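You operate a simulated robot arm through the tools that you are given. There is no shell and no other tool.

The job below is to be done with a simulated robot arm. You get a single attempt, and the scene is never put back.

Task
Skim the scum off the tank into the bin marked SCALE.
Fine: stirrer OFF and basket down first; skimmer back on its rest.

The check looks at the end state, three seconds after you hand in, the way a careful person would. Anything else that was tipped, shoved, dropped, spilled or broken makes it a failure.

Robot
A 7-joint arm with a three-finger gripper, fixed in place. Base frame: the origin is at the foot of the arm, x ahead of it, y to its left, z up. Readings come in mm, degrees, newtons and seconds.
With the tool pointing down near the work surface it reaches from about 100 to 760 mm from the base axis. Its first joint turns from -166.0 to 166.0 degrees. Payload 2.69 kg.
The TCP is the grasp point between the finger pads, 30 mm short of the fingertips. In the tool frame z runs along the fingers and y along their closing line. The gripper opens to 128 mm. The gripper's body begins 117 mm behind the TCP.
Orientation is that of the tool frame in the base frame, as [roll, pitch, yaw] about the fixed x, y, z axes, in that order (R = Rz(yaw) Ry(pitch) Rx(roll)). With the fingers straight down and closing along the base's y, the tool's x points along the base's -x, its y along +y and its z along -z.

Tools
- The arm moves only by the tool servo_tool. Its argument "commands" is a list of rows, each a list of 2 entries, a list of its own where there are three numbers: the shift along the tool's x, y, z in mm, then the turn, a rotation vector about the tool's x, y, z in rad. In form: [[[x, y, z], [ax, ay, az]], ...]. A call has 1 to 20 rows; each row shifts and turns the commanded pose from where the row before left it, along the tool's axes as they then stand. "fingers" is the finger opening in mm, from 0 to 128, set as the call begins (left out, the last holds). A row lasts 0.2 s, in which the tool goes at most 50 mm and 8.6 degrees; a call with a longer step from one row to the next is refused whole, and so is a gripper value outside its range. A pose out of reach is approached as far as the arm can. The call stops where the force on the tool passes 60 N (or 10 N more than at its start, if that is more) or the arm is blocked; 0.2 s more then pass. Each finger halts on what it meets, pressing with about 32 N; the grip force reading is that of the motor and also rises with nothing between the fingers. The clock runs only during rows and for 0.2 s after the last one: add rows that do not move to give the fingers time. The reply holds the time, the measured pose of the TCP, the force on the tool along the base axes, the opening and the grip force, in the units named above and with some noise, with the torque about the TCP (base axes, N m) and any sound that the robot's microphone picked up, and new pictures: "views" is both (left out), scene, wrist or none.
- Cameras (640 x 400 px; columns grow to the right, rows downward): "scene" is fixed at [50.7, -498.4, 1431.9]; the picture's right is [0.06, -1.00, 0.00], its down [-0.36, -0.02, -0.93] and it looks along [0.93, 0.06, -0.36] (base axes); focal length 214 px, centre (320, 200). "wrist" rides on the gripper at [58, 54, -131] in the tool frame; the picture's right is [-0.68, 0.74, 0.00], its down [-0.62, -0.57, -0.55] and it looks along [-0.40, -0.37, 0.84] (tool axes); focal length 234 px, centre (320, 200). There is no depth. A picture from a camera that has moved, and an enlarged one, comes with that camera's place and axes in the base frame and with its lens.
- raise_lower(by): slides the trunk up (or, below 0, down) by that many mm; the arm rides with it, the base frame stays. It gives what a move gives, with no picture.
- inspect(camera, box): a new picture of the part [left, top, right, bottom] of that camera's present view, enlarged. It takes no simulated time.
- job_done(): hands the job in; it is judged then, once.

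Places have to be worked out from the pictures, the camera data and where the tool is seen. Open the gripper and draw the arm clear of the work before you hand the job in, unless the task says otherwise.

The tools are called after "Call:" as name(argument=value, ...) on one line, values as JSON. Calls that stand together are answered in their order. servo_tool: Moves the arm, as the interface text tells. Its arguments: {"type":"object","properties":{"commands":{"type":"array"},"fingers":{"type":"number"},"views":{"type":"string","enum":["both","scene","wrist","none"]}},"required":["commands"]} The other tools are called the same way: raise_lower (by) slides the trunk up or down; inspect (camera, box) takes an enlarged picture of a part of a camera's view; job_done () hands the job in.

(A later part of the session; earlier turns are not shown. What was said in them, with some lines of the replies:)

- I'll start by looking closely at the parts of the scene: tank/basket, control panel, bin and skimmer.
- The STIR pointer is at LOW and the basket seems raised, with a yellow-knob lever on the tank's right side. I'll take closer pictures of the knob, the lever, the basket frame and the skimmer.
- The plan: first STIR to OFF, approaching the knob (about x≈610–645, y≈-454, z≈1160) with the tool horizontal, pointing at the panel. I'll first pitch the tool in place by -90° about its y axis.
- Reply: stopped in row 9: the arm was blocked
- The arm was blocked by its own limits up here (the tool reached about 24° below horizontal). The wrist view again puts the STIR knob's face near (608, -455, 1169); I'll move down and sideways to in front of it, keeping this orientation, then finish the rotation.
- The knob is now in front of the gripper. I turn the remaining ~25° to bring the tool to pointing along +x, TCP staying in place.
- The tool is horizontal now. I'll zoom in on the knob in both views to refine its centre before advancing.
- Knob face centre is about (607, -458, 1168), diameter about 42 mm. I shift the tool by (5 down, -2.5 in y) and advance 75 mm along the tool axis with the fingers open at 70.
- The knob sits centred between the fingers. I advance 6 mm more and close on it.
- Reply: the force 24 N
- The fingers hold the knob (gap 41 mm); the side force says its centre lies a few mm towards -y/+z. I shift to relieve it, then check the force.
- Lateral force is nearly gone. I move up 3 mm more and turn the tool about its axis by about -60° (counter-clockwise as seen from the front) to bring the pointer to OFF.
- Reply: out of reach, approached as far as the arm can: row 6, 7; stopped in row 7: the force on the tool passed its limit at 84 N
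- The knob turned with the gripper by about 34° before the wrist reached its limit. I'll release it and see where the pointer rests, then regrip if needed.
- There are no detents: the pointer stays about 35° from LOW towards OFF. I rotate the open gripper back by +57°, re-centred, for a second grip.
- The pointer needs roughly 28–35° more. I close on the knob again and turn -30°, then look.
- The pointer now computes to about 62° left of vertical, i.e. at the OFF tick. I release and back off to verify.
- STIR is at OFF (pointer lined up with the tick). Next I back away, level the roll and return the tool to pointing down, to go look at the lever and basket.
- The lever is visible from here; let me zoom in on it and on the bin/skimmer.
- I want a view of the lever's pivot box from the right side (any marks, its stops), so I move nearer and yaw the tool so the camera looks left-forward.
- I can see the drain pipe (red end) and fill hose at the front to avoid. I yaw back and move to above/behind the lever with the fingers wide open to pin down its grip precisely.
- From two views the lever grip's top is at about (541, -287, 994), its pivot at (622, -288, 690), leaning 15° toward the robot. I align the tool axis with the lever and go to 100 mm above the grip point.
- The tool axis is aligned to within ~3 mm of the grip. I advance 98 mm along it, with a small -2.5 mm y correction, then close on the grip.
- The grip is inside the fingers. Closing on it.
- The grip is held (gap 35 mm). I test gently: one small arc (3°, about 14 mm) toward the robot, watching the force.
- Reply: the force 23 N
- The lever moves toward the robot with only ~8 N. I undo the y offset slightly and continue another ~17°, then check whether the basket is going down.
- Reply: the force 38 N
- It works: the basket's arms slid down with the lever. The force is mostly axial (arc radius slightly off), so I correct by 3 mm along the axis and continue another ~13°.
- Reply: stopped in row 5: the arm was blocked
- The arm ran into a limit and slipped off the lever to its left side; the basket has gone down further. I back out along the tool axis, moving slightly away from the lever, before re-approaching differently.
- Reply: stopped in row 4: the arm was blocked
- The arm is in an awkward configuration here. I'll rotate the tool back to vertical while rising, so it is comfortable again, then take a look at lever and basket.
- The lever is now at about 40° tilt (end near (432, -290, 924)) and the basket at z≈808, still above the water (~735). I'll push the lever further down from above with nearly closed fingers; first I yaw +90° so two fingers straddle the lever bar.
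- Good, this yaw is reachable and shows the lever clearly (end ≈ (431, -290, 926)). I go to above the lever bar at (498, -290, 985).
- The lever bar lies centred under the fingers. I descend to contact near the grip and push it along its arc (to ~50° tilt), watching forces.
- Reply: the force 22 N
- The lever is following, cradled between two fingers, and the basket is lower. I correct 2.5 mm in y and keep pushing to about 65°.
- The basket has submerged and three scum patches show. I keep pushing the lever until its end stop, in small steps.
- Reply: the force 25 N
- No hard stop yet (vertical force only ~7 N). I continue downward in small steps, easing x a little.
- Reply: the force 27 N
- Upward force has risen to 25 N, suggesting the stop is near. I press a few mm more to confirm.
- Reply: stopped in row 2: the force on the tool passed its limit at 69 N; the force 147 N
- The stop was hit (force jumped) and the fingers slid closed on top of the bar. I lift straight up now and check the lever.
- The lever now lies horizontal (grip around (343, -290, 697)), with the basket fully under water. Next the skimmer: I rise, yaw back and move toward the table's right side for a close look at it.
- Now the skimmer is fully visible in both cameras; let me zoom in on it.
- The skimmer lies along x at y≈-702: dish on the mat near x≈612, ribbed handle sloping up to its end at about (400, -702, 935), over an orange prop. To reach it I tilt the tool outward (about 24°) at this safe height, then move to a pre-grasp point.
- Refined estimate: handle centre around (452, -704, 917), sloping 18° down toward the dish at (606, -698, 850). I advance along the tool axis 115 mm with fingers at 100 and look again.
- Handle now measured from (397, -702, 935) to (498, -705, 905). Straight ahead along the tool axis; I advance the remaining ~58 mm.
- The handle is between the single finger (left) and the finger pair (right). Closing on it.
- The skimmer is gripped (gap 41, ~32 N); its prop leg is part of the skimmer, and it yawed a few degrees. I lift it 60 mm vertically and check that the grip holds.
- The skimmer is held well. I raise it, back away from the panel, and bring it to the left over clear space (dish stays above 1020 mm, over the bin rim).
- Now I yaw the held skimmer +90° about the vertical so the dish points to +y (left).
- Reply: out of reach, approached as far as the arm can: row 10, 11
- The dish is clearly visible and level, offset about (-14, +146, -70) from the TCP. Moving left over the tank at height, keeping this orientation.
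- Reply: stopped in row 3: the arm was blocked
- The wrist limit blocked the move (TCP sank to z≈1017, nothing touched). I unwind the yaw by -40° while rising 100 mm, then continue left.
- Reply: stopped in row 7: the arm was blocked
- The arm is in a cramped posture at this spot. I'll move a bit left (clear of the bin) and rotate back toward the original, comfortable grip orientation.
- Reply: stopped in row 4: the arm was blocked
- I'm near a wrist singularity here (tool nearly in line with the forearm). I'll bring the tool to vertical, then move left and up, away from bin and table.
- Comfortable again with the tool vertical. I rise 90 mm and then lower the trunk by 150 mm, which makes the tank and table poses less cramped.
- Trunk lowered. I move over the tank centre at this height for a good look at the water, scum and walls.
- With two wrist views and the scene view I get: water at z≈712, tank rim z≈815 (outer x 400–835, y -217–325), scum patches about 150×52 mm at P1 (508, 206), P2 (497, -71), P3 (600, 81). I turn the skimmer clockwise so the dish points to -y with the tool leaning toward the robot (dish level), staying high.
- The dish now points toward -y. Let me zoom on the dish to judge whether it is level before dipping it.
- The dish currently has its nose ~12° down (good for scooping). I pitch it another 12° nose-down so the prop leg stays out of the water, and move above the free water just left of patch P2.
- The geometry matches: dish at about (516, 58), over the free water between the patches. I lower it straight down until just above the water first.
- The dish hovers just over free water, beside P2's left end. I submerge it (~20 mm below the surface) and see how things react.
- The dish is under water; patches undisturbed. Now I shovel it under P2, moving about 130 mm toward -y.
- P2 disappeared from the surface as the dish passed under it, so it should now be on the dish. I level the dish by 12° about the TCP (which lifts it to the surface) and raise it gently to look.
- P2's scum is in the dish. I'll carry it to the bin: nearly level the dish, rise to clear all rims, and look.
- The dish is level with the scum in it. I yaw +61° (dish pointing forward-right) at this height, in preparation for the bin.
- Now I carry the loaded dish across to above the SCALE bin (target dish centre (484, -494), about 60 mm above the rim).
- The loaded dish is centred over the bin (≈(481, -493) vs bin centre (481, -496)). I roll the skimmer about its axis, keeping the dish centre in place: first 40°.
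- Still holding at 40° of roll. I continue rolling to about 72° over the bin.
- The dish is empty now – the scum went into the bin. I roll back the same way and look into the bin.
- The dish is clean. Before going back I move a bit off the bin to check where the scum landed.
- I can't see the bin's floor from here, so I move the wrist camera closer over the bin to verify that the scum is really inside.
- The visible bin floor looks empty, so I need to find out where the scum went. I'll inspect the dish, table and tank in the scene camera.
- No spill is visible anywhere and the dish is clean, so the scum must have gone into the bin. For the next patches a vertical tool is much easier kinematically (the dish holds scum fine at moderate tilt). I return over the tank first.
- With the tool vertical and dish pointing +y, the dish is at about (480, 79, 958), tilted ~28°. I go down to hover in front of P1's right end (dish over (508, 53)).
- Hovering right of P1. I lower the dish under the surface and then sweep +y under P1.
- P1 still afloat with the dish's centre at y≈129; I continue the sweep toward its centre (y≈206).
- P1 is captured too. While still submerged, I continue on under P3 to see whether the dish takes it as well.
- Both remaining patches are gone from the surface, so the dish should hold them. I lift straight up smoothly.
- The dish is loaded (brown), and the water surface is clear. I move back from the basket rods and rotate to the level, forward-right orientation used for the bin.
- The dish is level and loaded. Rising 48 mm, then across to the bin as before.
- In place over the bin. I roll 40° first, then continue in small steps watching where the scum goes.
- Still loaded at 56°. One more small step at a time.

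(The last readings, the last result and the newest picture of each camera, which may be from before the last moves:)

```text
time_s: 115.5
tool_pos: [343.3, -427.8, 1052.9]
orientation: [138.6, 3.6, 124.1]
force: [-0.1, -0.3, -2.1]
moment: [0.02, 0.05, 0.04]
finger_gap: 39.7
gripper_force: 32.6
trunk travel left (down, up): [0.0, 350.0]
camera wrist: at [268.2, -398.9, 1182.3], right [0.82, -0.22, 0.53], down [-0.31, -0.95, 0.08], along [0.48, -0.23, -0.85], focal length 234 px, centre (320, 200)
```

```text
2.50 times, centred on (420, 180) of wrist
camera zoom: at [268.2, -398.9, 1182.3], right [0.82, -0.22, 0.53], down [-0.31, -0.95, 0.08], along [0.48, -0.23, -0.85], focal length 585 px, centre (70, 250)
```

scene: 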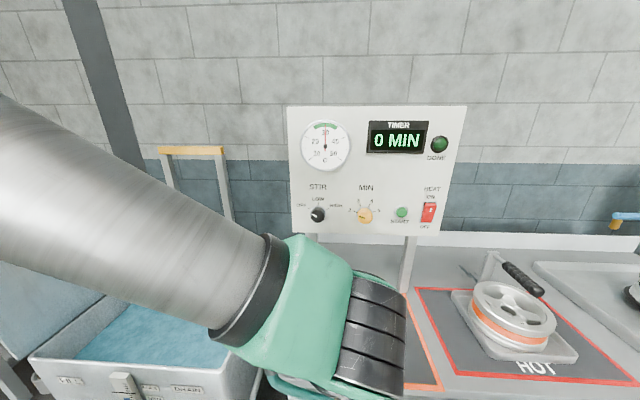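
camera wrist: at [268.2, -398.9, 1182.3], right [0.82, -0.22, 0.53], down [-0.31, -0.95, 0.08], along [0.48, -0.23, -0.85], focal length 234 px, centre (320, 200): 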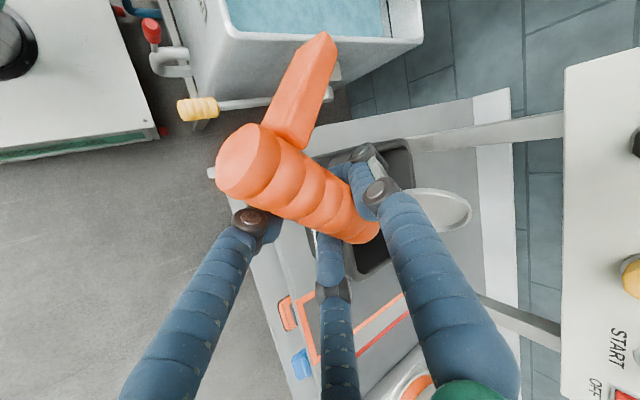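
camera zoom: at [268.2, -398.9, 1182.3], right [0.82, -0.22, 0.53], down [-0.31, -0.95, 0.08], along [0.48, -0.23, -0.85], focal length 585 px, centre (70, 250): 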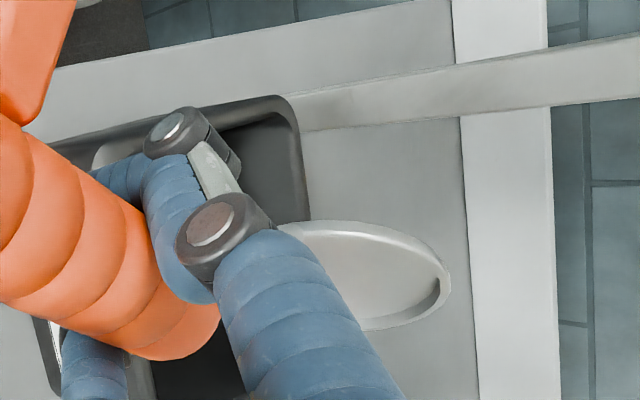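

The scum left the dish between 56° and 64° of roll, with the dish centred over the bin. I roll back level and look into the bin again.

Call:
servo_tool(commands=[[[0.36, 7.88, -2.78], [0.1373, -0.0145, -0.0233]], [[0.36, 7.88, -2.78], [0.1373, -0.0145, -0.0233]], [[0.36, 7.88, -2.78], [0.1373, -0.0145, -0.0233]], [[0.36, 7.88, -2.78], [0.1373, -0.0145, -0.0233]], [[0.36, 7.88, -2.78], [0.1373, -0.0145, -0.0233]], [[0.36, 7.88, -2.78], [0.1373, -0.0145, -0.0233]], [[0.36, 7.88, -2.78], [0.1373, -0.0145, -0.0233]], [[0.36, 7.88, -2.78], [0.1373, -0.0145, -0.0233]], [[0, 0, 0], [0, 0, 0]]])

Call:
inspect(camera="wrist", box=[340, 20, 540, 220])

Call:
inspect(camera="scene", box=[220, 220, 420, 400])

```text
time_s: 117.5
tool_pos: [382.5, -388.2, 1086.4]
orientation: [-156.7, 11.3, 133.3]
force: [0.0, -0.2, -0.9]
moment: [0.03, 0.07, -0.01]
finger_gap: 39.8
gripper_force: 32.0
trunk travel left (down, up): [0.0, 350.0]
camera wrist: at [403.2, -263.9, 1171.3], right [0.99, -0.06, -0.15], down [0.09, -0.54, 0.83], along [-0.13, -0.84, -0.53], focal length 234 px, centre (320, 200)
```

scene: 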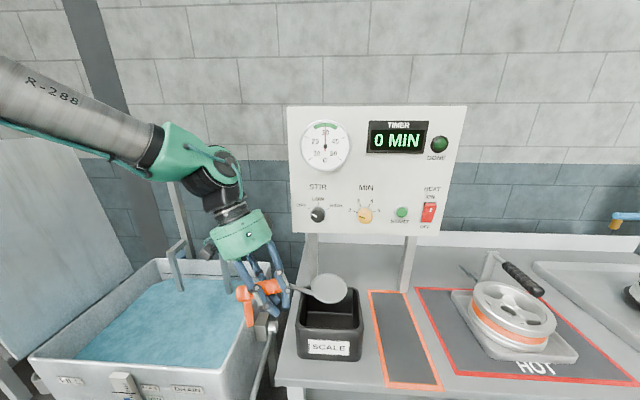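
wrist: 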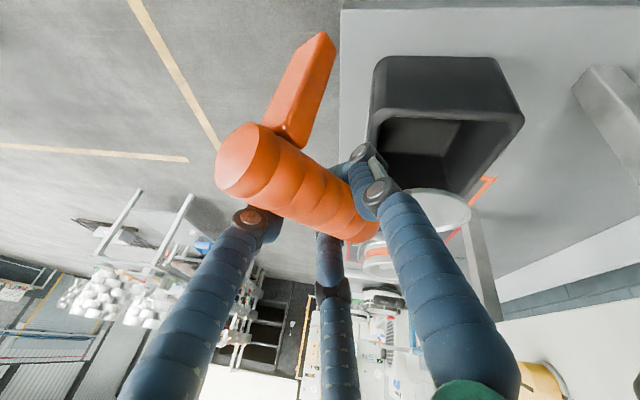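

```text
2.00 times, centred on (440, 120) of wrist
camera zoom: at [403.2, -263.9, 1171.3], right [0.99, -0.06, -0.15], down [0.09, -0.54, 0.83], along [-0.13, -0.84, -0.53], focal length 468 px, centre (80, 360)
```

zoom: 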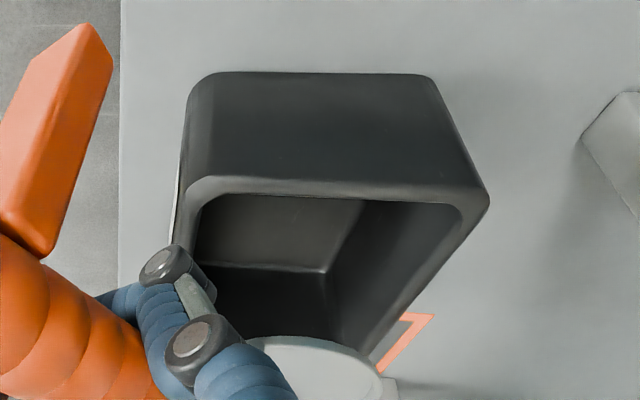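

```text
2.22 times, centred on (320, 310) of scene
camera zoom: at [50.7, -498.4, 1431.9], right [0.06, -1.0, 0.0], down [-0.36, -0.02, -0.93], along [0.93, 0.06, -0.36], focal length 477 px, centre (320, -44)
```

zoom: 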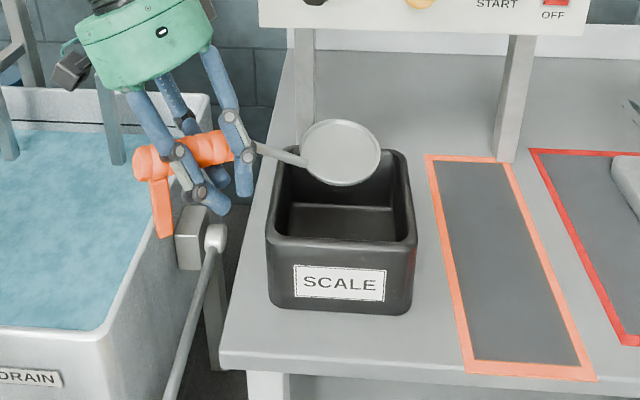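

The bin check by view is inconclusive but the dish is clean, the tank surface is clear and nothing is on the table. Now I return the skimmer: yaw it back to point +x with its original pitch, at this height.

Call:
servo_tool(commands=[[[0, 0, 0], [-0.0259, -0.0513, -0.1208]], [[0, 0, 0], [-0.0259, -0.0513, -0.1208]], [[0, 0, 0], [-0.0259, -0.0513, -0.1208]], [[0, 0, 0], [-0.0259, -0.0513, -0.1208]], [[0, 0, 0], [-0.0259, -0.0513, -0.1208]], [[0, 0, 0], [-0.0259, -0.0513, -0.1208]], [[0, 0, 0], [0.003, 0.0918, -0.0396]], [[0, 0, 0], [0, 0, 0]]])

Call:
inspect(camera="scene", box=[30, 200, 290, 400])

```text
time_s: 119.3
tool_pos: [380.6, -388.9, 1086.5]
orientation: [-156.4, 5.5, 179.2]
force: [-0.3, -0.4, -1.3]
moment: [0.0, 0.04, -0.01]
finger_gap: 39.5
gripper_force: 31.7
trunk travel left (down, up): [0.0, 350.0]
camera wrist: at [315.5, -287.0, 1178.3], right [0.71, 0.67, -0.23], down [0.54, -0.31, 0.78], along [0.45, -0.68, -0.58], focal length 234 px, centre (320, 200)
```

scene: 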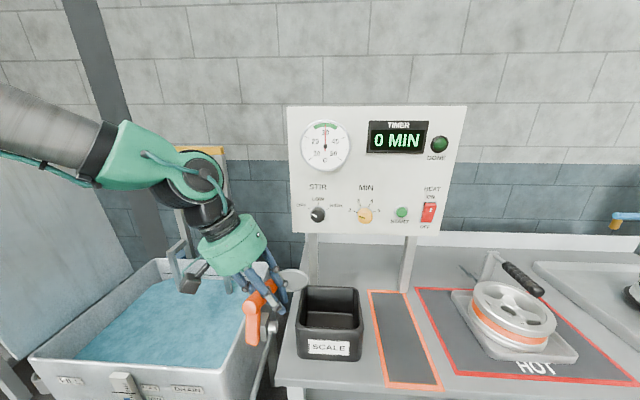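
wrist: 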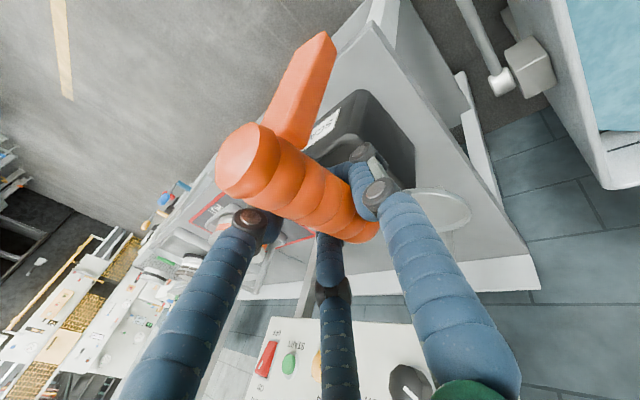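

```text
2.00 times, centred on (160, 300) of scene
camera zoom: at [50.7, -498.4, 1431.9], right [0.06, -1.0, 0.0], down [-0.36, -0.02, -0.93], along [0.93, 0.06, -0.36], focal length 429 px, centre (640, 0)
```

zoom: 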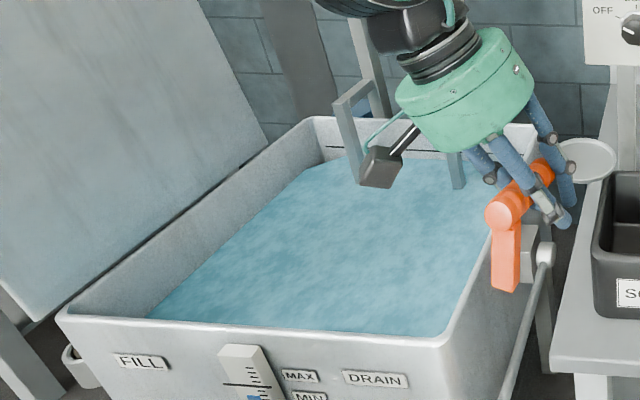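

Tank surface is clean. I carry the skimmer over to above its mat at (461, -700) keeping this height.

Call:
servo_tool(commands=[[[-9.2, -31.5, 14.4], [0, 0, 0]], [[-9.2, -31.5, 14.4], [0, 0, 0]], [[-9.2, -31.5, 14.4], [0, 0, 0]], [[-9.2, -31.5, 14.4], [0, 0, 0]], [[-9.2, -31.5, 14.4], [0, 0, 0]], [[-9.2, -31.5, 14.4], [0, 0, 0]], [[-9.2, -31.5, 14.4], [0, 0, 0]], [[-9.2, -31.5, 14.4], [0, 0, 0]], [[-9.2, -31.5, 14.4], [0, 0, 0]]])

Call:
inspect(camera="scene", box=[330, 210, 470, 390])

Call:
inspect(camera="wrist", box=[200, 20, 560, 280])

```text
time_s: 121.3
tool_pos: [460.7, -701.7, 1088.6]
orientation: [-156.5, 5.5, 179.3]
force: [0.1, 0.3, -1.3]
moment: [-0.1, 0.01, 0.0]
finger_gap: 40.0
gripper_force: 32.0
trunk travel left (down, up): [0.0, 350.0]
camera wrist: at [394.0, -599.7, 1180.6], right [0.71, 0.67, -0.23], down [0.54, -0.31, 0.78], along [0.45, -0.68, -0.58], focal length 234 px, centre (320, 200)
```

scene: 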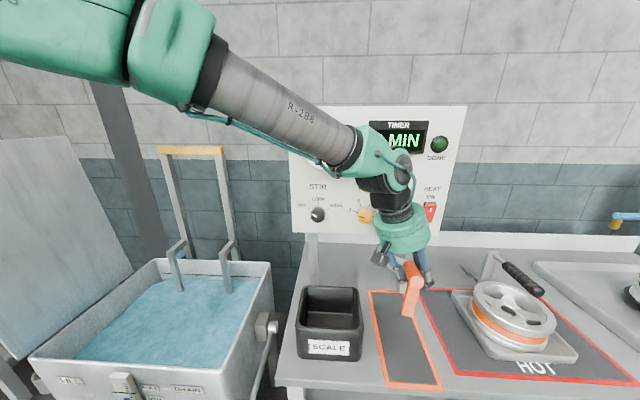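
wrist: 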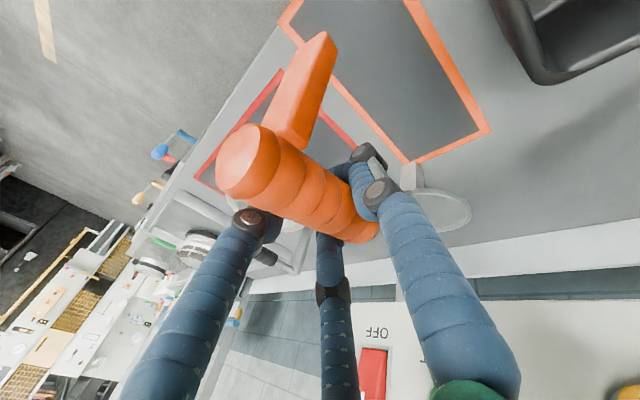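

```text
2.22 times, centred on (400, 300) of scene
camera zoom: at [50.7, -498.4, 1431.9], right [0.06, -1.0, 0.0], down [-0.36, -0.02, -0.93], along [0.93, 0.06, -0.36], focal length 477 px, centre (142, -22)
```

zoom: 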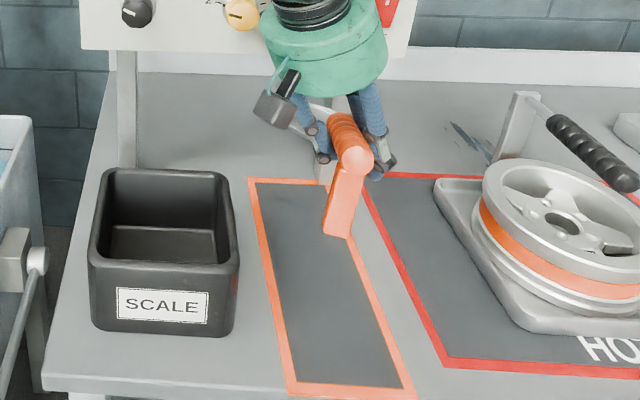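

```text
1.54 times, centred on (380, 150) of wrist
camera zoom: at [394.0, -599.7, 1180.6], right [0.71, 0.67, -0.23], down [0.54, -0.31, 0.78], along [0.45, -0.68, -0.58], focal length 360 px, centre (228, 277)
```

zoom: 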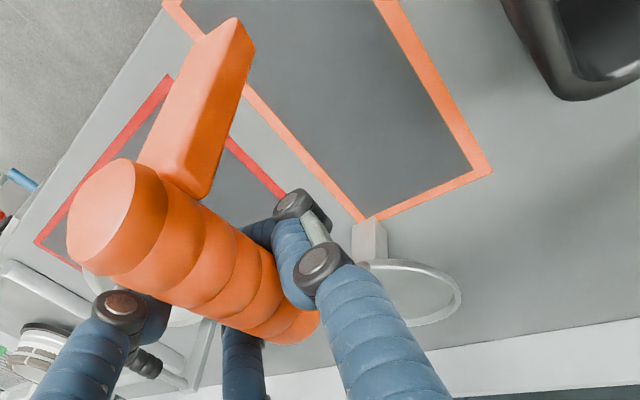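

From both views I find the skimmer's axis needs +10.5° yaw and a slight nose-up to sit as it did originally. I apply that and descend part-way, aiming for dish (606, -698) and handle end (398, -702).

Call:
servo_tool(commands=[[[0, 0, 0], [-0.0087, -0.0359, -0.0837]], [[0, 0, 0], [-0.0087, -0.0359, -0.0837]], [[0, 0, 0], [0.0169, -0.0912, 0.0373]], [[6.3, 7.5, 28.5], [0, 0, 0]], [[6.3, 7.5, 28.5], [0, 0, 0]], [[6.3, 7.5, 28.5], [0, 0, 0]]])

Call:
inspect(camera="scene", box=[330, 230, 470, 390])

Call:
inspect(camera="wrist", box=[200, 0, 520, 260])

```text
time_s: 122.7
tool_pos: [459.7, -717.4, 1000.3]
orientation: [-155.5, 11.1, -170.1]
force: [0.1, -0.6, -0.7]
moment: [-0.06, 0.06, 0.0]
finger_gap: 39.6
gripper_force: 32.3
trunk travel left (down, up): [0.0, 350.0]
camera wrist: at [368.4, -628.5, 1082.3], right [0.6, 0.78, -0.17], down [0.51, -0.2, 0.84], along [0.62, -0.59, -0.52], focal length 234 px, centre (320, 200)
```

scene: 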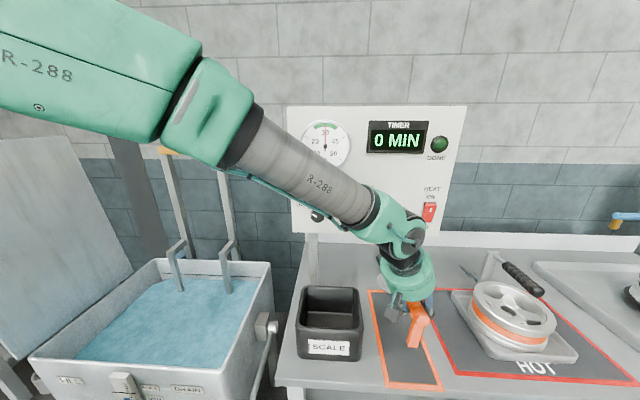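
wrist: 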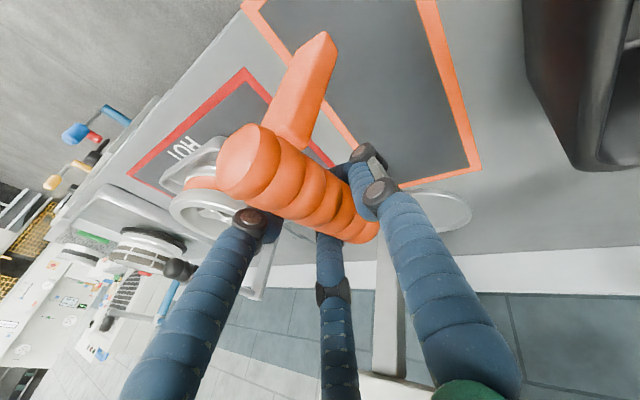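

```text
2.50 times, centred on (400, 310) of scene
camera zoom: at [50.7, -498.4, 1431.9], right [0.06, -1.0, 0.0], down [-0.36, -0.02, -0.93], along [0.93, 0.06, -0.36], focal length 536 px, centre (120, -75)
```

zoom: 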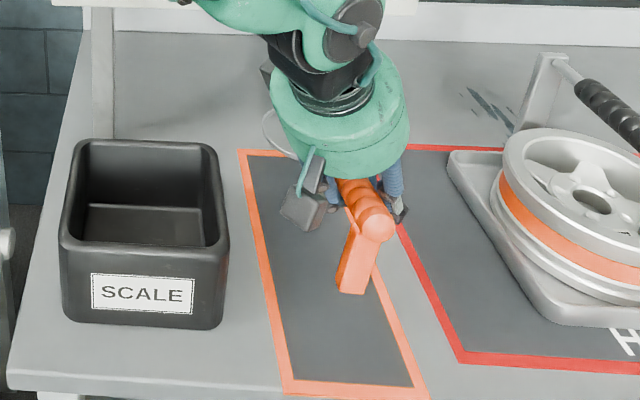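

```text
1.54 times, centred on (360, 130) of wrist
camera zoom: at [368.4, -628.5, 1082.3], right [0.6, 0.78, -0.17], down [0.51, -0.2, 0.84], along [0.62, -0.59, -0.52], focal length 360 px, centre (258, 308)
```

zoom: 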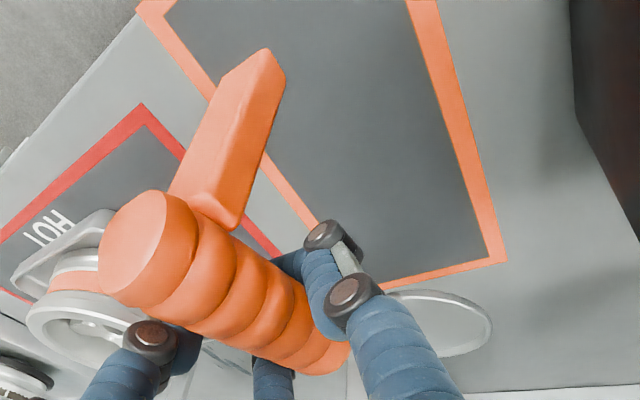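

Handle end now at (395, -692, 1035), dish near (604, -689): on track for the original spot. I descend to just above contact, with the small remaining shift.

Call:
servo_tool(commands=[[[3.9, 6, 20.7], [0, 0, 0]], [[3.9, 6, 20.7], [0, 0, 0]], [[3.9, 6, 20.7], [0, 0, 0]], [[0, 0, 0], [0, 0, 0]]])

Call:
inspect(camera="scene", box=[340, 250, 460, 390])

Call:
inspect(camera="wrist", box=[200, 0, 520, 260])

```text
time_s: 123.7
tool_pos: [463.9, -726.6, 934.8]
orientation: [-155.5, 11.1, -170.0]
force: [0.2, 0.2, -1.8]
moment: [-0.01, -0.01, -0.02]
finger_gap: 39.5
gripper_force: 31.8
trunk travel left (down, up): [0.0, 350.0]
camera wrist: at [370.6, -637.7, 1017.5], right [0.6, 0.78, -0.17], down [0.51, -0.2, 0.84], along [0.62, -0.59, -0.52], focal length 234 px, centre (320, 200)
```

scene: 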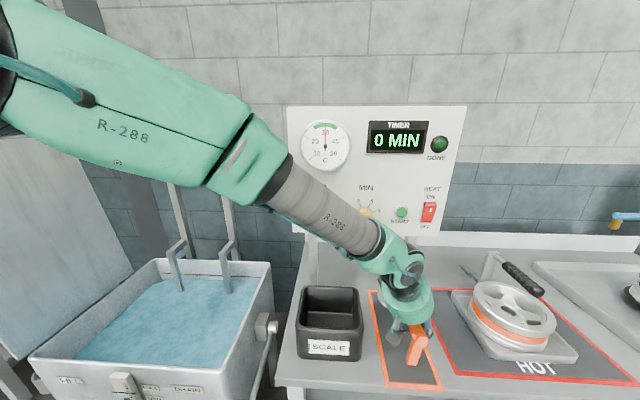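
wrist: 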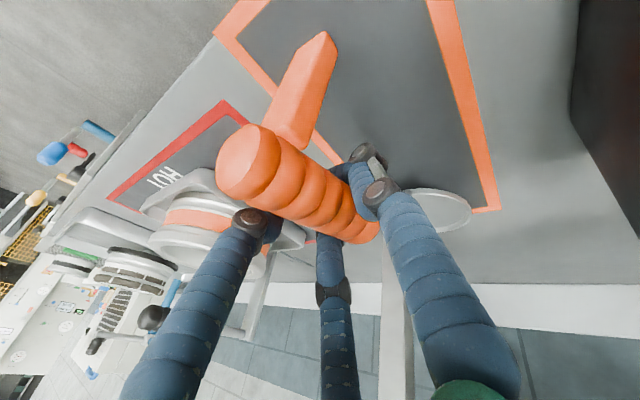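

```text
2.86 times, centred on (400, 320) of scene
camera zoom: at [50.7, -498.4, 1431.9], right [0.06, -1.0, 0.0], down [-0.36, -0.02, -0.93], along [0.93, 0.06, -0.36], focal length 613 px, centre (91, -143)
```

zoom: 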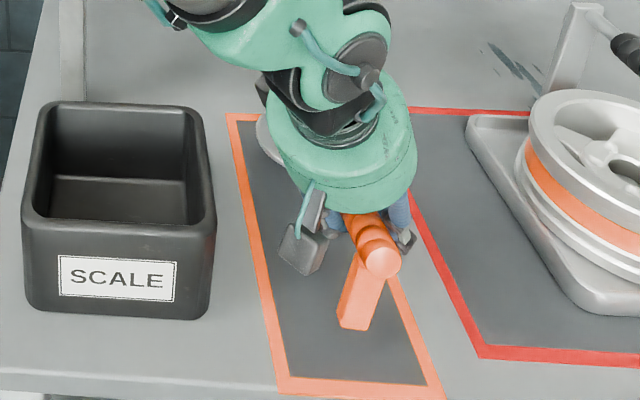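

```text
1.54 times, centred on (360, 130) of wrist
camera zoom: at [370.6, -637.7, 1017.5], right [0.6, 0.78, -0.17], down [0.51, -0.2, 0.84], along [0.62, -0.59, -0.52], focal length 360 px, centre (258, 308)
```

zoom: 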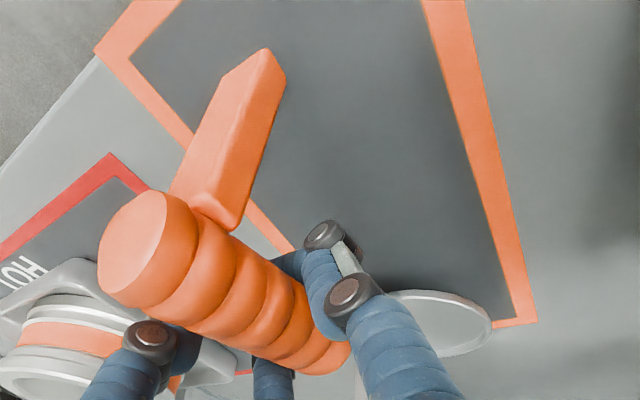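

The skimmer is lined up with its original spot: handle end (397, -704), dish (603, -698). I lower in 3 mm steps, watching for touch-down.

Call:
servo_tool(commands=[[[0.58, 1.2, 2.7], [0, 0, 0]], [[0.58, 1.2, 2.7], [0, 0, 0]], [[0.58, 1.2, 2.7], [0, 0, 0]]], views="none")

Call:
servo_tool(commands=[[[0.58, 1.2, 2.7], [0, 0, 0]], [[0.58, 1.2, 2.7], [0, 0, 0]]], views="none")

```text
time_s: 124.5
tool_pos: [462.5, -726.4, 926.1]
orientation: [-155.5, 11.0, -170.1]
force: [0.4, -0.3, -0.5]
moment: [-0.02, 0.05, 0.0]
finger_gap: 39.6
gripper_force: 32.0
trunk travel left (down, up): [0.0, 350.0]
```

```text
time_s: 125.1
tool_pos: [463.1, -725.6, 918.9]
orientation: [-155.5, 11.1, -170.1]
force: [1.0, -0.2, -0.2]
moment: [-0.04, 0.05, 0.01]
finger_gap: 39.6
gripper_force: 32.1
trunk travel left (down, up): [0.0, 350.0]
```

No contact yet at z=919; continuing down.

Call:
servo_tool(commands=[[[0.39, 0.8, 1.8], [0, 0, 0]], [[0.39, 0.8, 1.8], [0, 0, 0]], [[0.39, 0.8, 1.8], [0, 0, 0]]], views="none")

Call:
servo_tool(commands=[[[0.39, 0.8, 1.8], [0, 0, 0]], [[0.39, 0.8, 1.8], [0, 0, 0]]])

```text
time_s: 125.9
tool_pos: [462.9, -727.2, 914.3]
orientation: [-155.4, 11.3, -170.1]
force: [-1.6, 0.4, 4.9]
moment: [-0.11, -0.75, 0.07]
finger_gap: 39.9
gripper_force: 32.9
trunk travel left (down, up): [0.0, 350.0]
```

```text
time_s: 126.5
tool_pos: [463.4, -726.1, 913.2]
orientation: [-155.5, 11.2, -169.9]
force: [-2.1, 3.3, 12.4]
moment: [0.17, 0.2, 0.01]
finger_gap: 39.7
gripper_force: 31.5
trunk travel left (down, up): [0.0, 350.0]
camera wrist: at [370.9, -638.0, 993.8], right [0.6, 0.78, -0.17], down [0.5, -0.2, 0.84], along [0.62, -0.59, -0.52], focal length 234 px, centre (320, 200)
```

scene: 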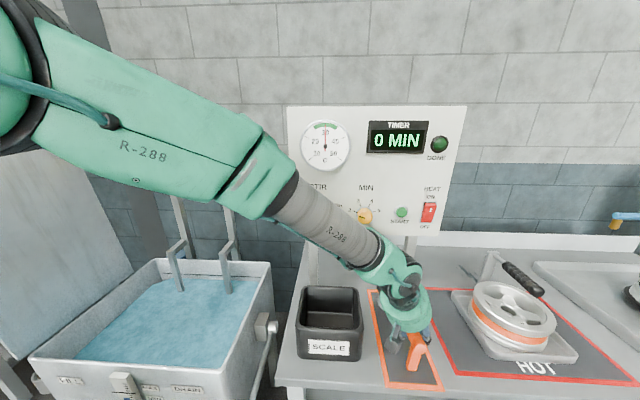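
wrist: 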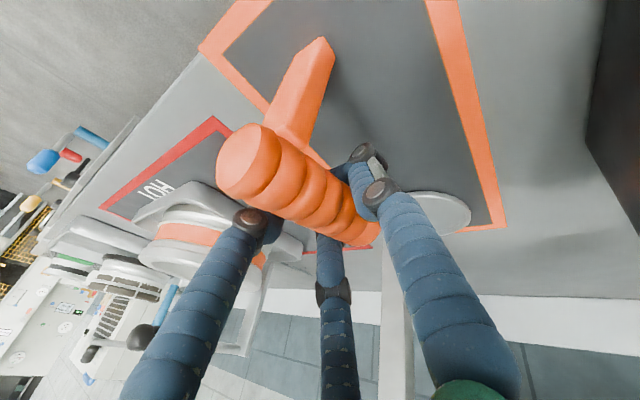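

Dish touched first, then the leg (moment balanced, 12 N down): the skimmer rests on both. I ease up ~1.5 mm and open the fingers.

Call:
servo_tool(commands=[[[-0.29, -0.6, -1.35], [0, 0, 0]], [[0, 0, 0], [0, 0, 0]]], views="none")

Call:
servo_tool(commands=[[[0, 0, 0], [0, 0, 0]], [[0, 0, 0], [0, 0, 0]], [[0, 0, 0], [0, 0, 0]]], fingers=100)

Call:
inspect(camera="scene", box=[340, 250, 460, 390])

Call:
inspect(camera="wrist", box=[180, 0, 500, 260])

```text
time_s: 127.1
tool_pos: [462.9, -725.8, 910.4]
orientation: [-155.5, 11.2, -170.1]
force: [-0.1, -0.7, 4.1]
moment: [-0.12, 0.15, -0.02]
finger_gap: 39.6
gripper_force: 31.4
trunk travel left (down, up): [0.0, 350.0]
```

```text
time_s: 127.9
tool_pos: [463.6, -725.5, 911.8]
orientation: [-155.4, 11.0, -170.2]
force: [-1.2, -0.2, -0.9]
moment: [-0.01, 0.0, -0.02]
finger_gap: 101.2
gripper_force: 0.1
trunk travel left (down, up): [0.0, 350.0]
camera wrist: at [371.2, -637.8, 994.0], right [0.6, 0.78, -0.17], down [0.51, -0.2, 0.84], along [0.62, -0.59, -0.52], focal length 234 px, centre (320, 200)
```

scene: 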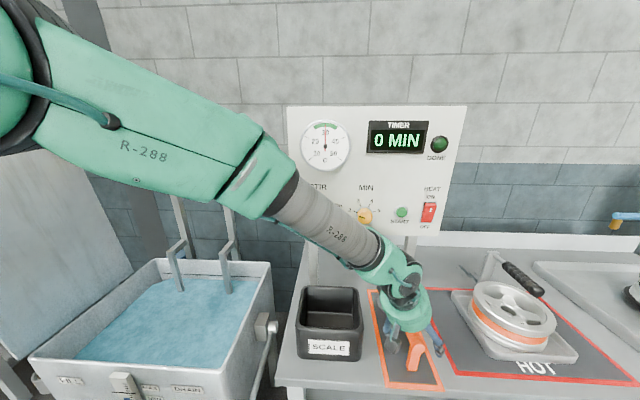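
wrist: 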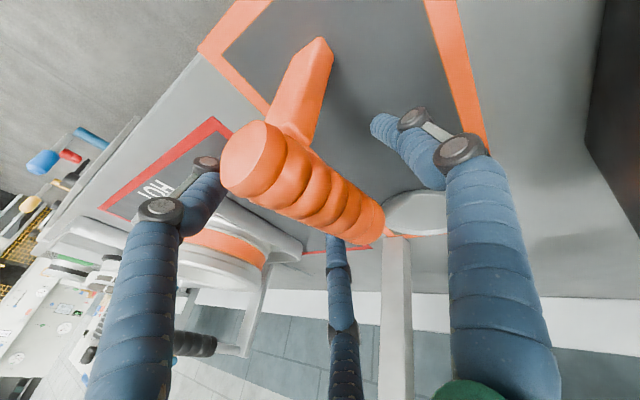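

```text
2.86 times, centred on (400, 320) of scene
camera zoom: at [50.7, -498.4, 1431.9], right [0.06, -1.0, 0.0], down [-0.36, -0.02, -0.93], along [0.93, 0.06, -0.36], focal length 613 px, centre (91, -143)
```

zoom: 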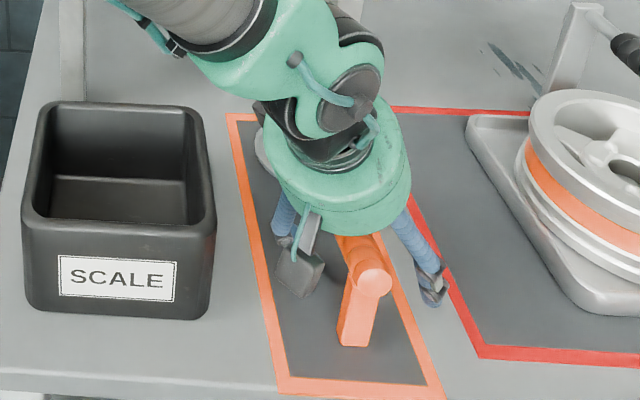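

```text
1.54 times, centred on (340, 130) of wrist
camera zoom: at [371.2, -637.8, 994.0], right [0.6, 0.78, -0.17], down [0.51, -0.2, 0.84], along [0.62, -0.59, -0.52], focal length 360 px, centre (289, 308)
```

zoom: 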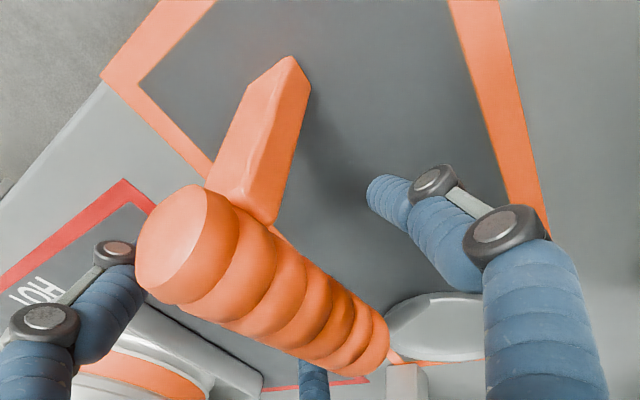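

The skimmer stands practically at its original place (same image position as at the start). I retreat straight back along the tool axis.

Call:
servo_tool(commands=[[[0, 0, -15], [0, 0, 0]], [[0, 0, -25], [0, 0, 0]], [[0, 0, -30], [0, 0, 0]], [[0, 0, -35], [0, 0, 0]], [[0, 0, -40], [0, 0, 0]], [[0, 0, -40], [0, 0, 0]]], fingers=100)

Call:
inspect(camera="scene", box=[340, 250, 460, 390])

Call:
inspect(camera="wrist", box=[200, 20, 480, 240])

```text
time_s: 129.3
tool_pos: [419.1, -654.6, 1076.2]
orientation: [-155.6, 11.1, -170.1]
force: [-0.3, -1.1, 0.0]
moment: [0.02, 0.03, -0.05]
finger_gap: 100.1
gripper_force: 0.1
trunk travel left (down, up): [0.0, 350.0]
camera wrist: at [326.6, -566.9, 1158.7], right [0.6, 0.79, -0.17], down [0.51, -0.2, 0.84], along [0.62, -0.58, -0.52], focal length 234 px, centre (320, 200)
```

scene: 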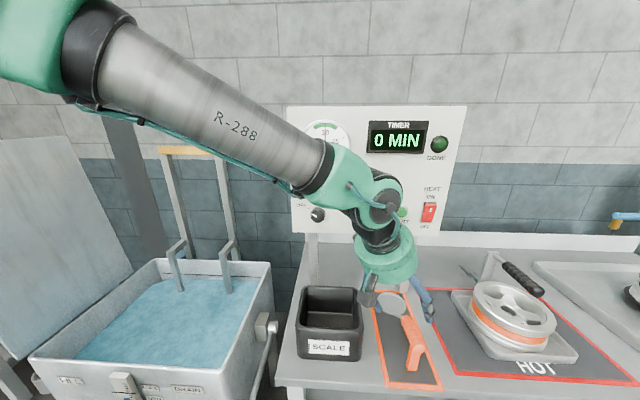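
wrist: 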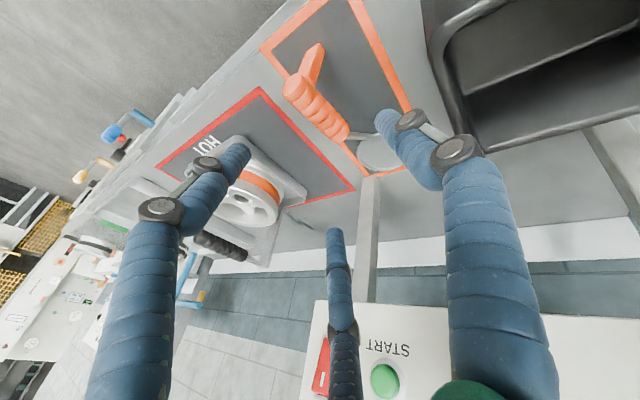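

```text
2.86 times, centred on (400, 320) of scene
camera zoom: at [50.7, -498.4, 1431.9], right [0.06, -1.0, 0.0], down [-0.36, -0.02, -0.93], along [0.93, 0.06, -0.36], focal length 613 px, centre (91, -143)
```

zoom: 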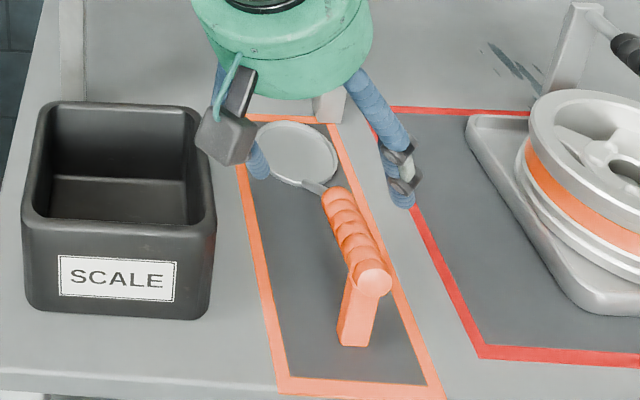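

```text
1.82 times, centred on (340, 130) of wrist
camera zoom: at [326.6, -566.9, 1158.7], right [0.6, 0.79, -0.17], down [0.51, -0.2, 0.84], along [0.62, -0.58, -0.52], focal length 426 px, centre (284, 327)
```

zoom: 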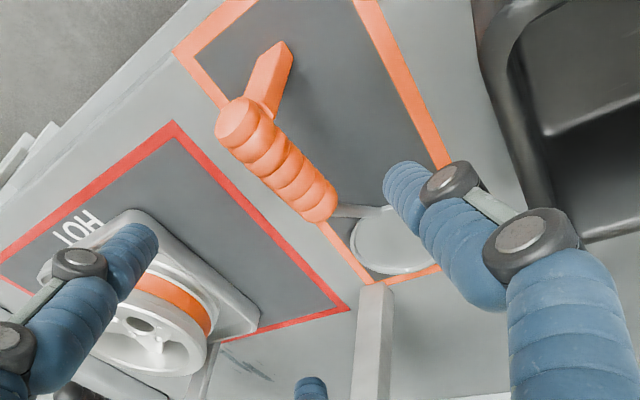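

The skimmer is back on its rest, cleanly. I now move the (empty) arm over toward the bin with the tool vertical to look straight into it.

Call:
servo_tool(commands=[[[-3.7, 35.5, -16.6], [0, 0, 0]], [[-3.7, 35.5, -16.6], [0, 0, 0]], [[-3.7, 35.5, -16.6], [0, 0, 0]], [[-3.7, 35.5, -16.6], [0, 0, 0]], [[-3.7, 35.5, -16.6], [0, 0, 0]], [[-3.7, 35.5, -16.6], [0, 0, 0]], [[0, 0, 0], [-0.1007, 0.0566, 0.0323]], [[0, 0, 0], [-0.1007, 0.0566, 0.0323]], [[0, 0, 0], [-0.1007, 0.0566, 0.0323]], [[0, 0, 0], [-0.1007, 0.0566, 0.0323]]], fingers=128)

Call:
inspect(camera="wrist", box=[220, 90, 420, 290])

Call:
inspect(camera="scene", box=[20, 130, 290, 400])

Call:
inspect(camera="scene", box=[285, 175, 385, 237])

```text
time_s: 131.5
tool_pos: [398.4, -420.6, 1083.3]
orientation: [-179.8, 0.0, 179.9]
force: [-1.1, -0.1, 0.1]
moment: [-0.07, -0.04, 0.0]
finger_gap: 127.9
gripper_force: 0.0
trunk travel left (down, up): [0.0, 350.0]
camera wrist: at [339.7, -366.3, 1212.8], right [0.68, 0.74, 0.0], down [0.61, -0.56, 0.55], along [0.4, -0.37, -0.83], focal length 234 px, centre (320, 200)
```

scene: 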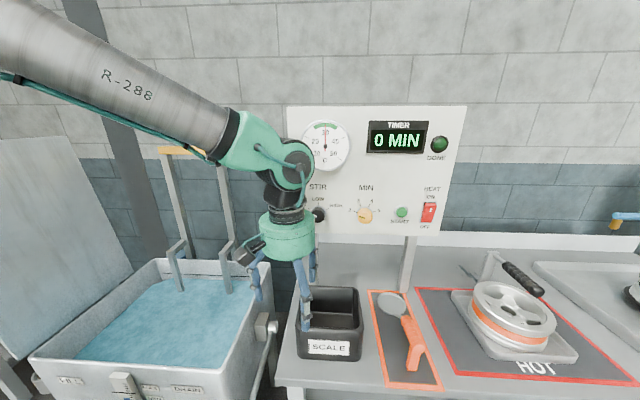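
wrist: 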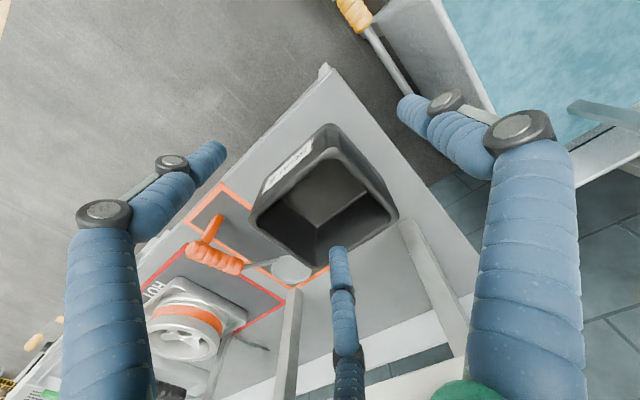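

```text
2.00 times, centred on (320, 190) of wrist
camera zoom: at [339.7, -366.3, 1212.8], right [0.68, 0.74, 0.0], down [0.61, -0.56, 0.55], along [0.4, -0.37, -0.83], focal length 468 px, centre (320, 220)
```

zoom: 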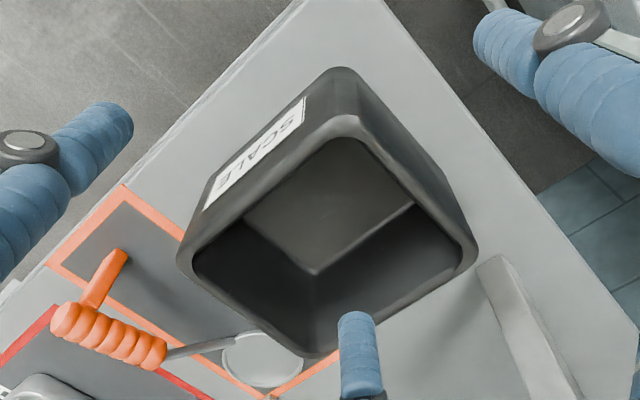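

```text
1.48 times, centred on (155, 265) of scene
camera zoom: at [50.7, -498.4, 1431.9], right [0.06, -1.0, 0.0], down [-0.36, -0.02, -0.93], along [0.93, 0.06, -0.36], focal length 318 px, centre (564, 104)
```

zoom: 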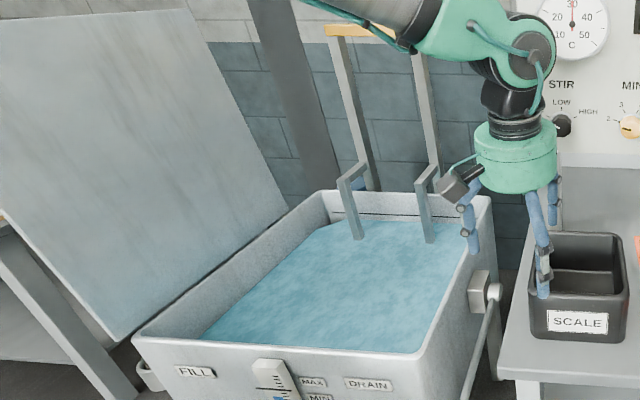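

```text
6.40 times, centred on (335, 206) of scene
camera zoom: at [50.7, -498.4, 1431.9], right [0.06, -1.0, 0.0], down [-0.36, -0.02, -0.93], along [0.93, 0.06, -0.36], focal length 1373 px, centre (224, 162)
```

zoom: 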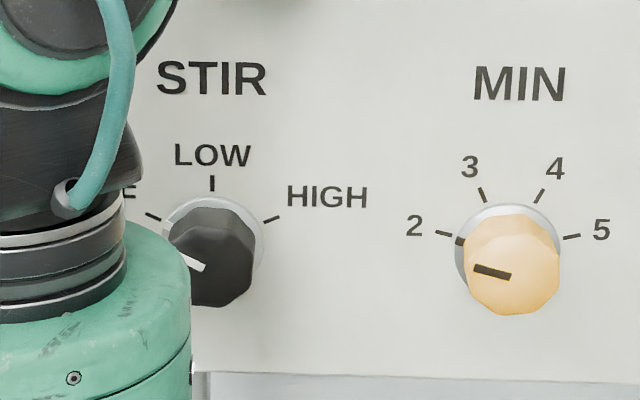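

Let me zoom further into the bin's floor, the tank water near the front wall, and the floor around, to make sure nothing was spilled.

Call:
inspect(camera="wrist", box=[265, 130, 395, 260])

Call:
inspect(camera="wrist", box=[200, 0, 480, 130])

Call:
inspect(camera="scene", box=[250, 270, 450, 400])

```text
3.08 times, centred on (330, 195) of wrist
camera zoom: at [339.7, -366.3, 1212.8], right [0.68, 0.74, 0.0], down [0.61, -0.56, 0.55], along [0.4, -0.37, -0.83], focal length 720 px, centre (289, 215)
```

zoom: 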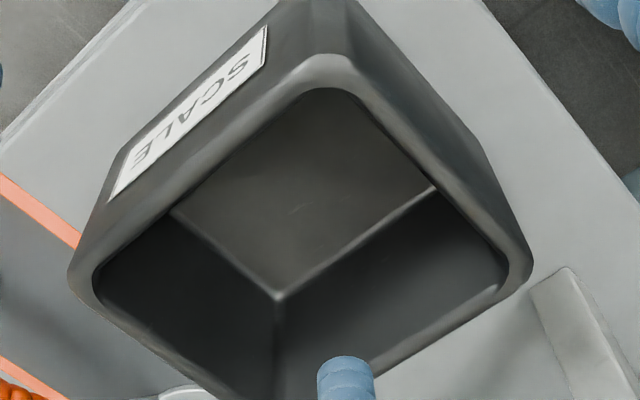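

```text
2.29 times, centred on (340, 65) of wrist
camera zoom: at [339.7, -366.3, 1212.8], right [0.68, 0.74, 0.0], down [0.61, -0.56, 0.55], along [0.4, -0.37, -0.83], focal length 535 px, centre (274, 509)
```

zoom: 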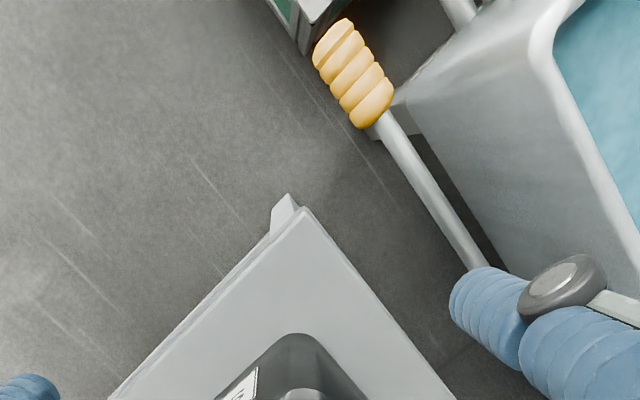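

```text
3.08 times, centred on (350, 335) of scene
camera zoom: at [50.7, -498.4, 1431.9], right [0.06, -1.0, 0.0], down [-0.36, -0.02, -0.93], along [0.93, 0.06, -0.36], focal length 660 px, centre (228, -215)
```

zoom: 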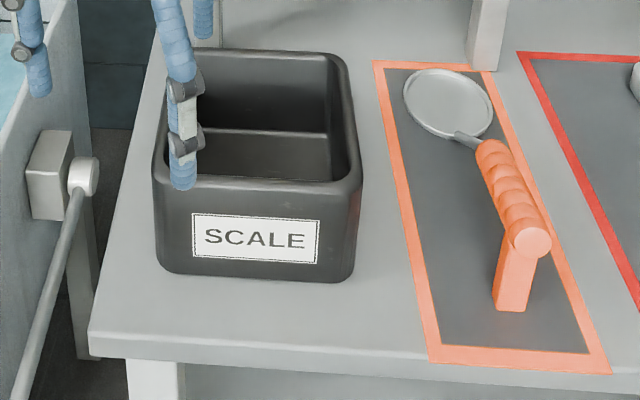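

Nothing spilled anywhere; skimmer and bin are in place. I draw the arm up and clear of the work, then do a last check of knob, lever and skimmer.

Call:
servo_tool(commands=[[[0, 0, -40], [0, 0, 0]], [[0, 0, -40], [0, 0, 0]], [[0, 0, -40], [0, 0, 0]], [[0, 20, -40], [0, 0, 0]], [[0, 35, -30], [0, 0, 0]], [[0, 40, 0], [0, 0, 0]], [[0, 40, 0], [0, 0, 0]]], fingers=128)

Call:
inspect(camera="scene", box=[285, 175, 385, 237])

Call:
inspect(camera="scene", box=[20, 150, 460, 400])

```text
time_s: 133.1
tool_pos: [398.4, -283.7, 1273.4]
orientation: [-179.7, 0.1, 179.9]
force: [0.2, -0.9, 0.0]
moment: [0.04, 0.02, 0.01]
finger_gap: 127.9
gripper_force: 0.0
trunk travel left (down, up): [0.0, 350.0]
camera wrist: at [340.4, -230.9, 1402.2], right [0.68, 0.74, 0.0], down [0.61, -0.56, 0.55], along [0.4, -0.38, -0.83], focal length 234 px, centre (320, 200)
```

scene: 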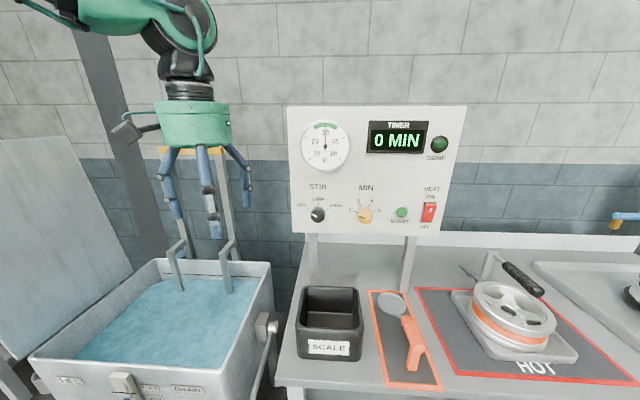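
wrist: 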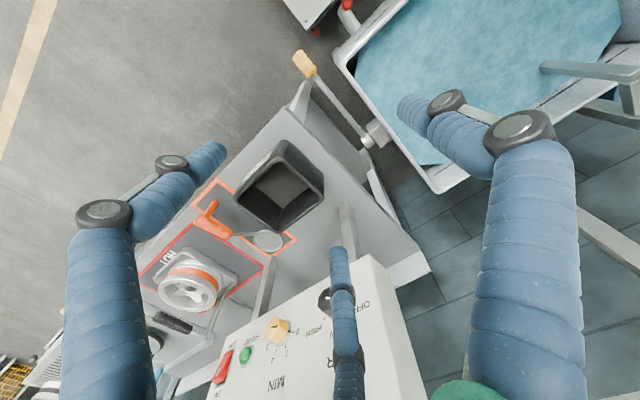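

```text
6.40 times, centred on (335, 206) of scene
camera zoom: at [50.7, -498.4, 1431.9], right [0.06, -1.0, 0.0], down [-0.36, -0.02, -0.93], along [0.93, 0.06, -0.36], focal length 1373 px, centre (224, 162)
```

zoom: 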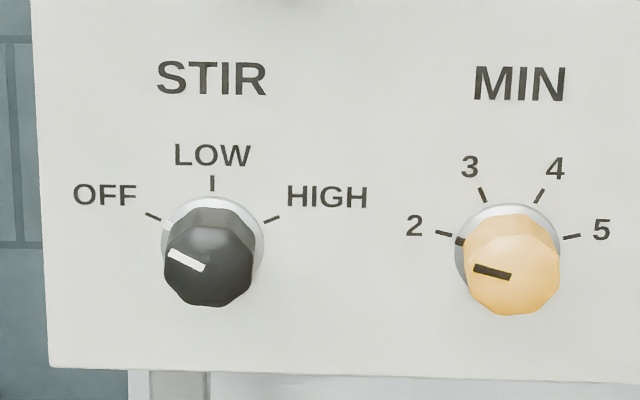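

```text
1.45 times, centred on (240, 275) of scene
camera zoom: at [50.7, -498.4, 1431.9], right [0.06, -1.0, 0.0], down [-0.36, -0.02, -0.93], along [0.93, 0.06, -0.36], focal length 312 px, centre (436, 91)
```

zoom: 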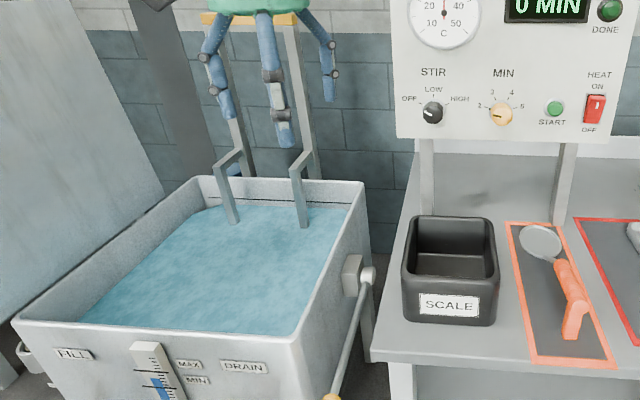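

Final state: STIR at OFF, basket lowered under water, water surface clear, skimmer back on its mat, bin upright in place, gripper open and arm clear. Handing in.

Call:
job_done()

```text
The job is handed in.
```

I've handed the job in, and everything you asked for appears done. The one thing I couldn't confirm by eye is the scum in the SCALE bin.

- **Stirrer:** the STIR knob is at OFF. The pointer may sit a few degrees past the mark.
- **Basket:** I lowered it with the side lever until the lever hit its stop, and the basket is fully under water. The gripper slipped off the lever once on the way down and I re-approached. At the stop the force briefly reached 144 N, and I saw no damage.
- **Scum:** there were three patches. I skimmed them in two loads and tipped both over the centre of the bin. The water is clear and the dish came back clean. The bin's floor still looks bare in the pictures, and I saw no scum on the table, in the tank or on the floor in view.
- **Skimmer:** it is back on its orange rest in almost exactly its original spot, resting on dish and leg.
- **Arm:** the gripper is open and clear of the work. I lowered the trunk 150 mm for reach and left it there.
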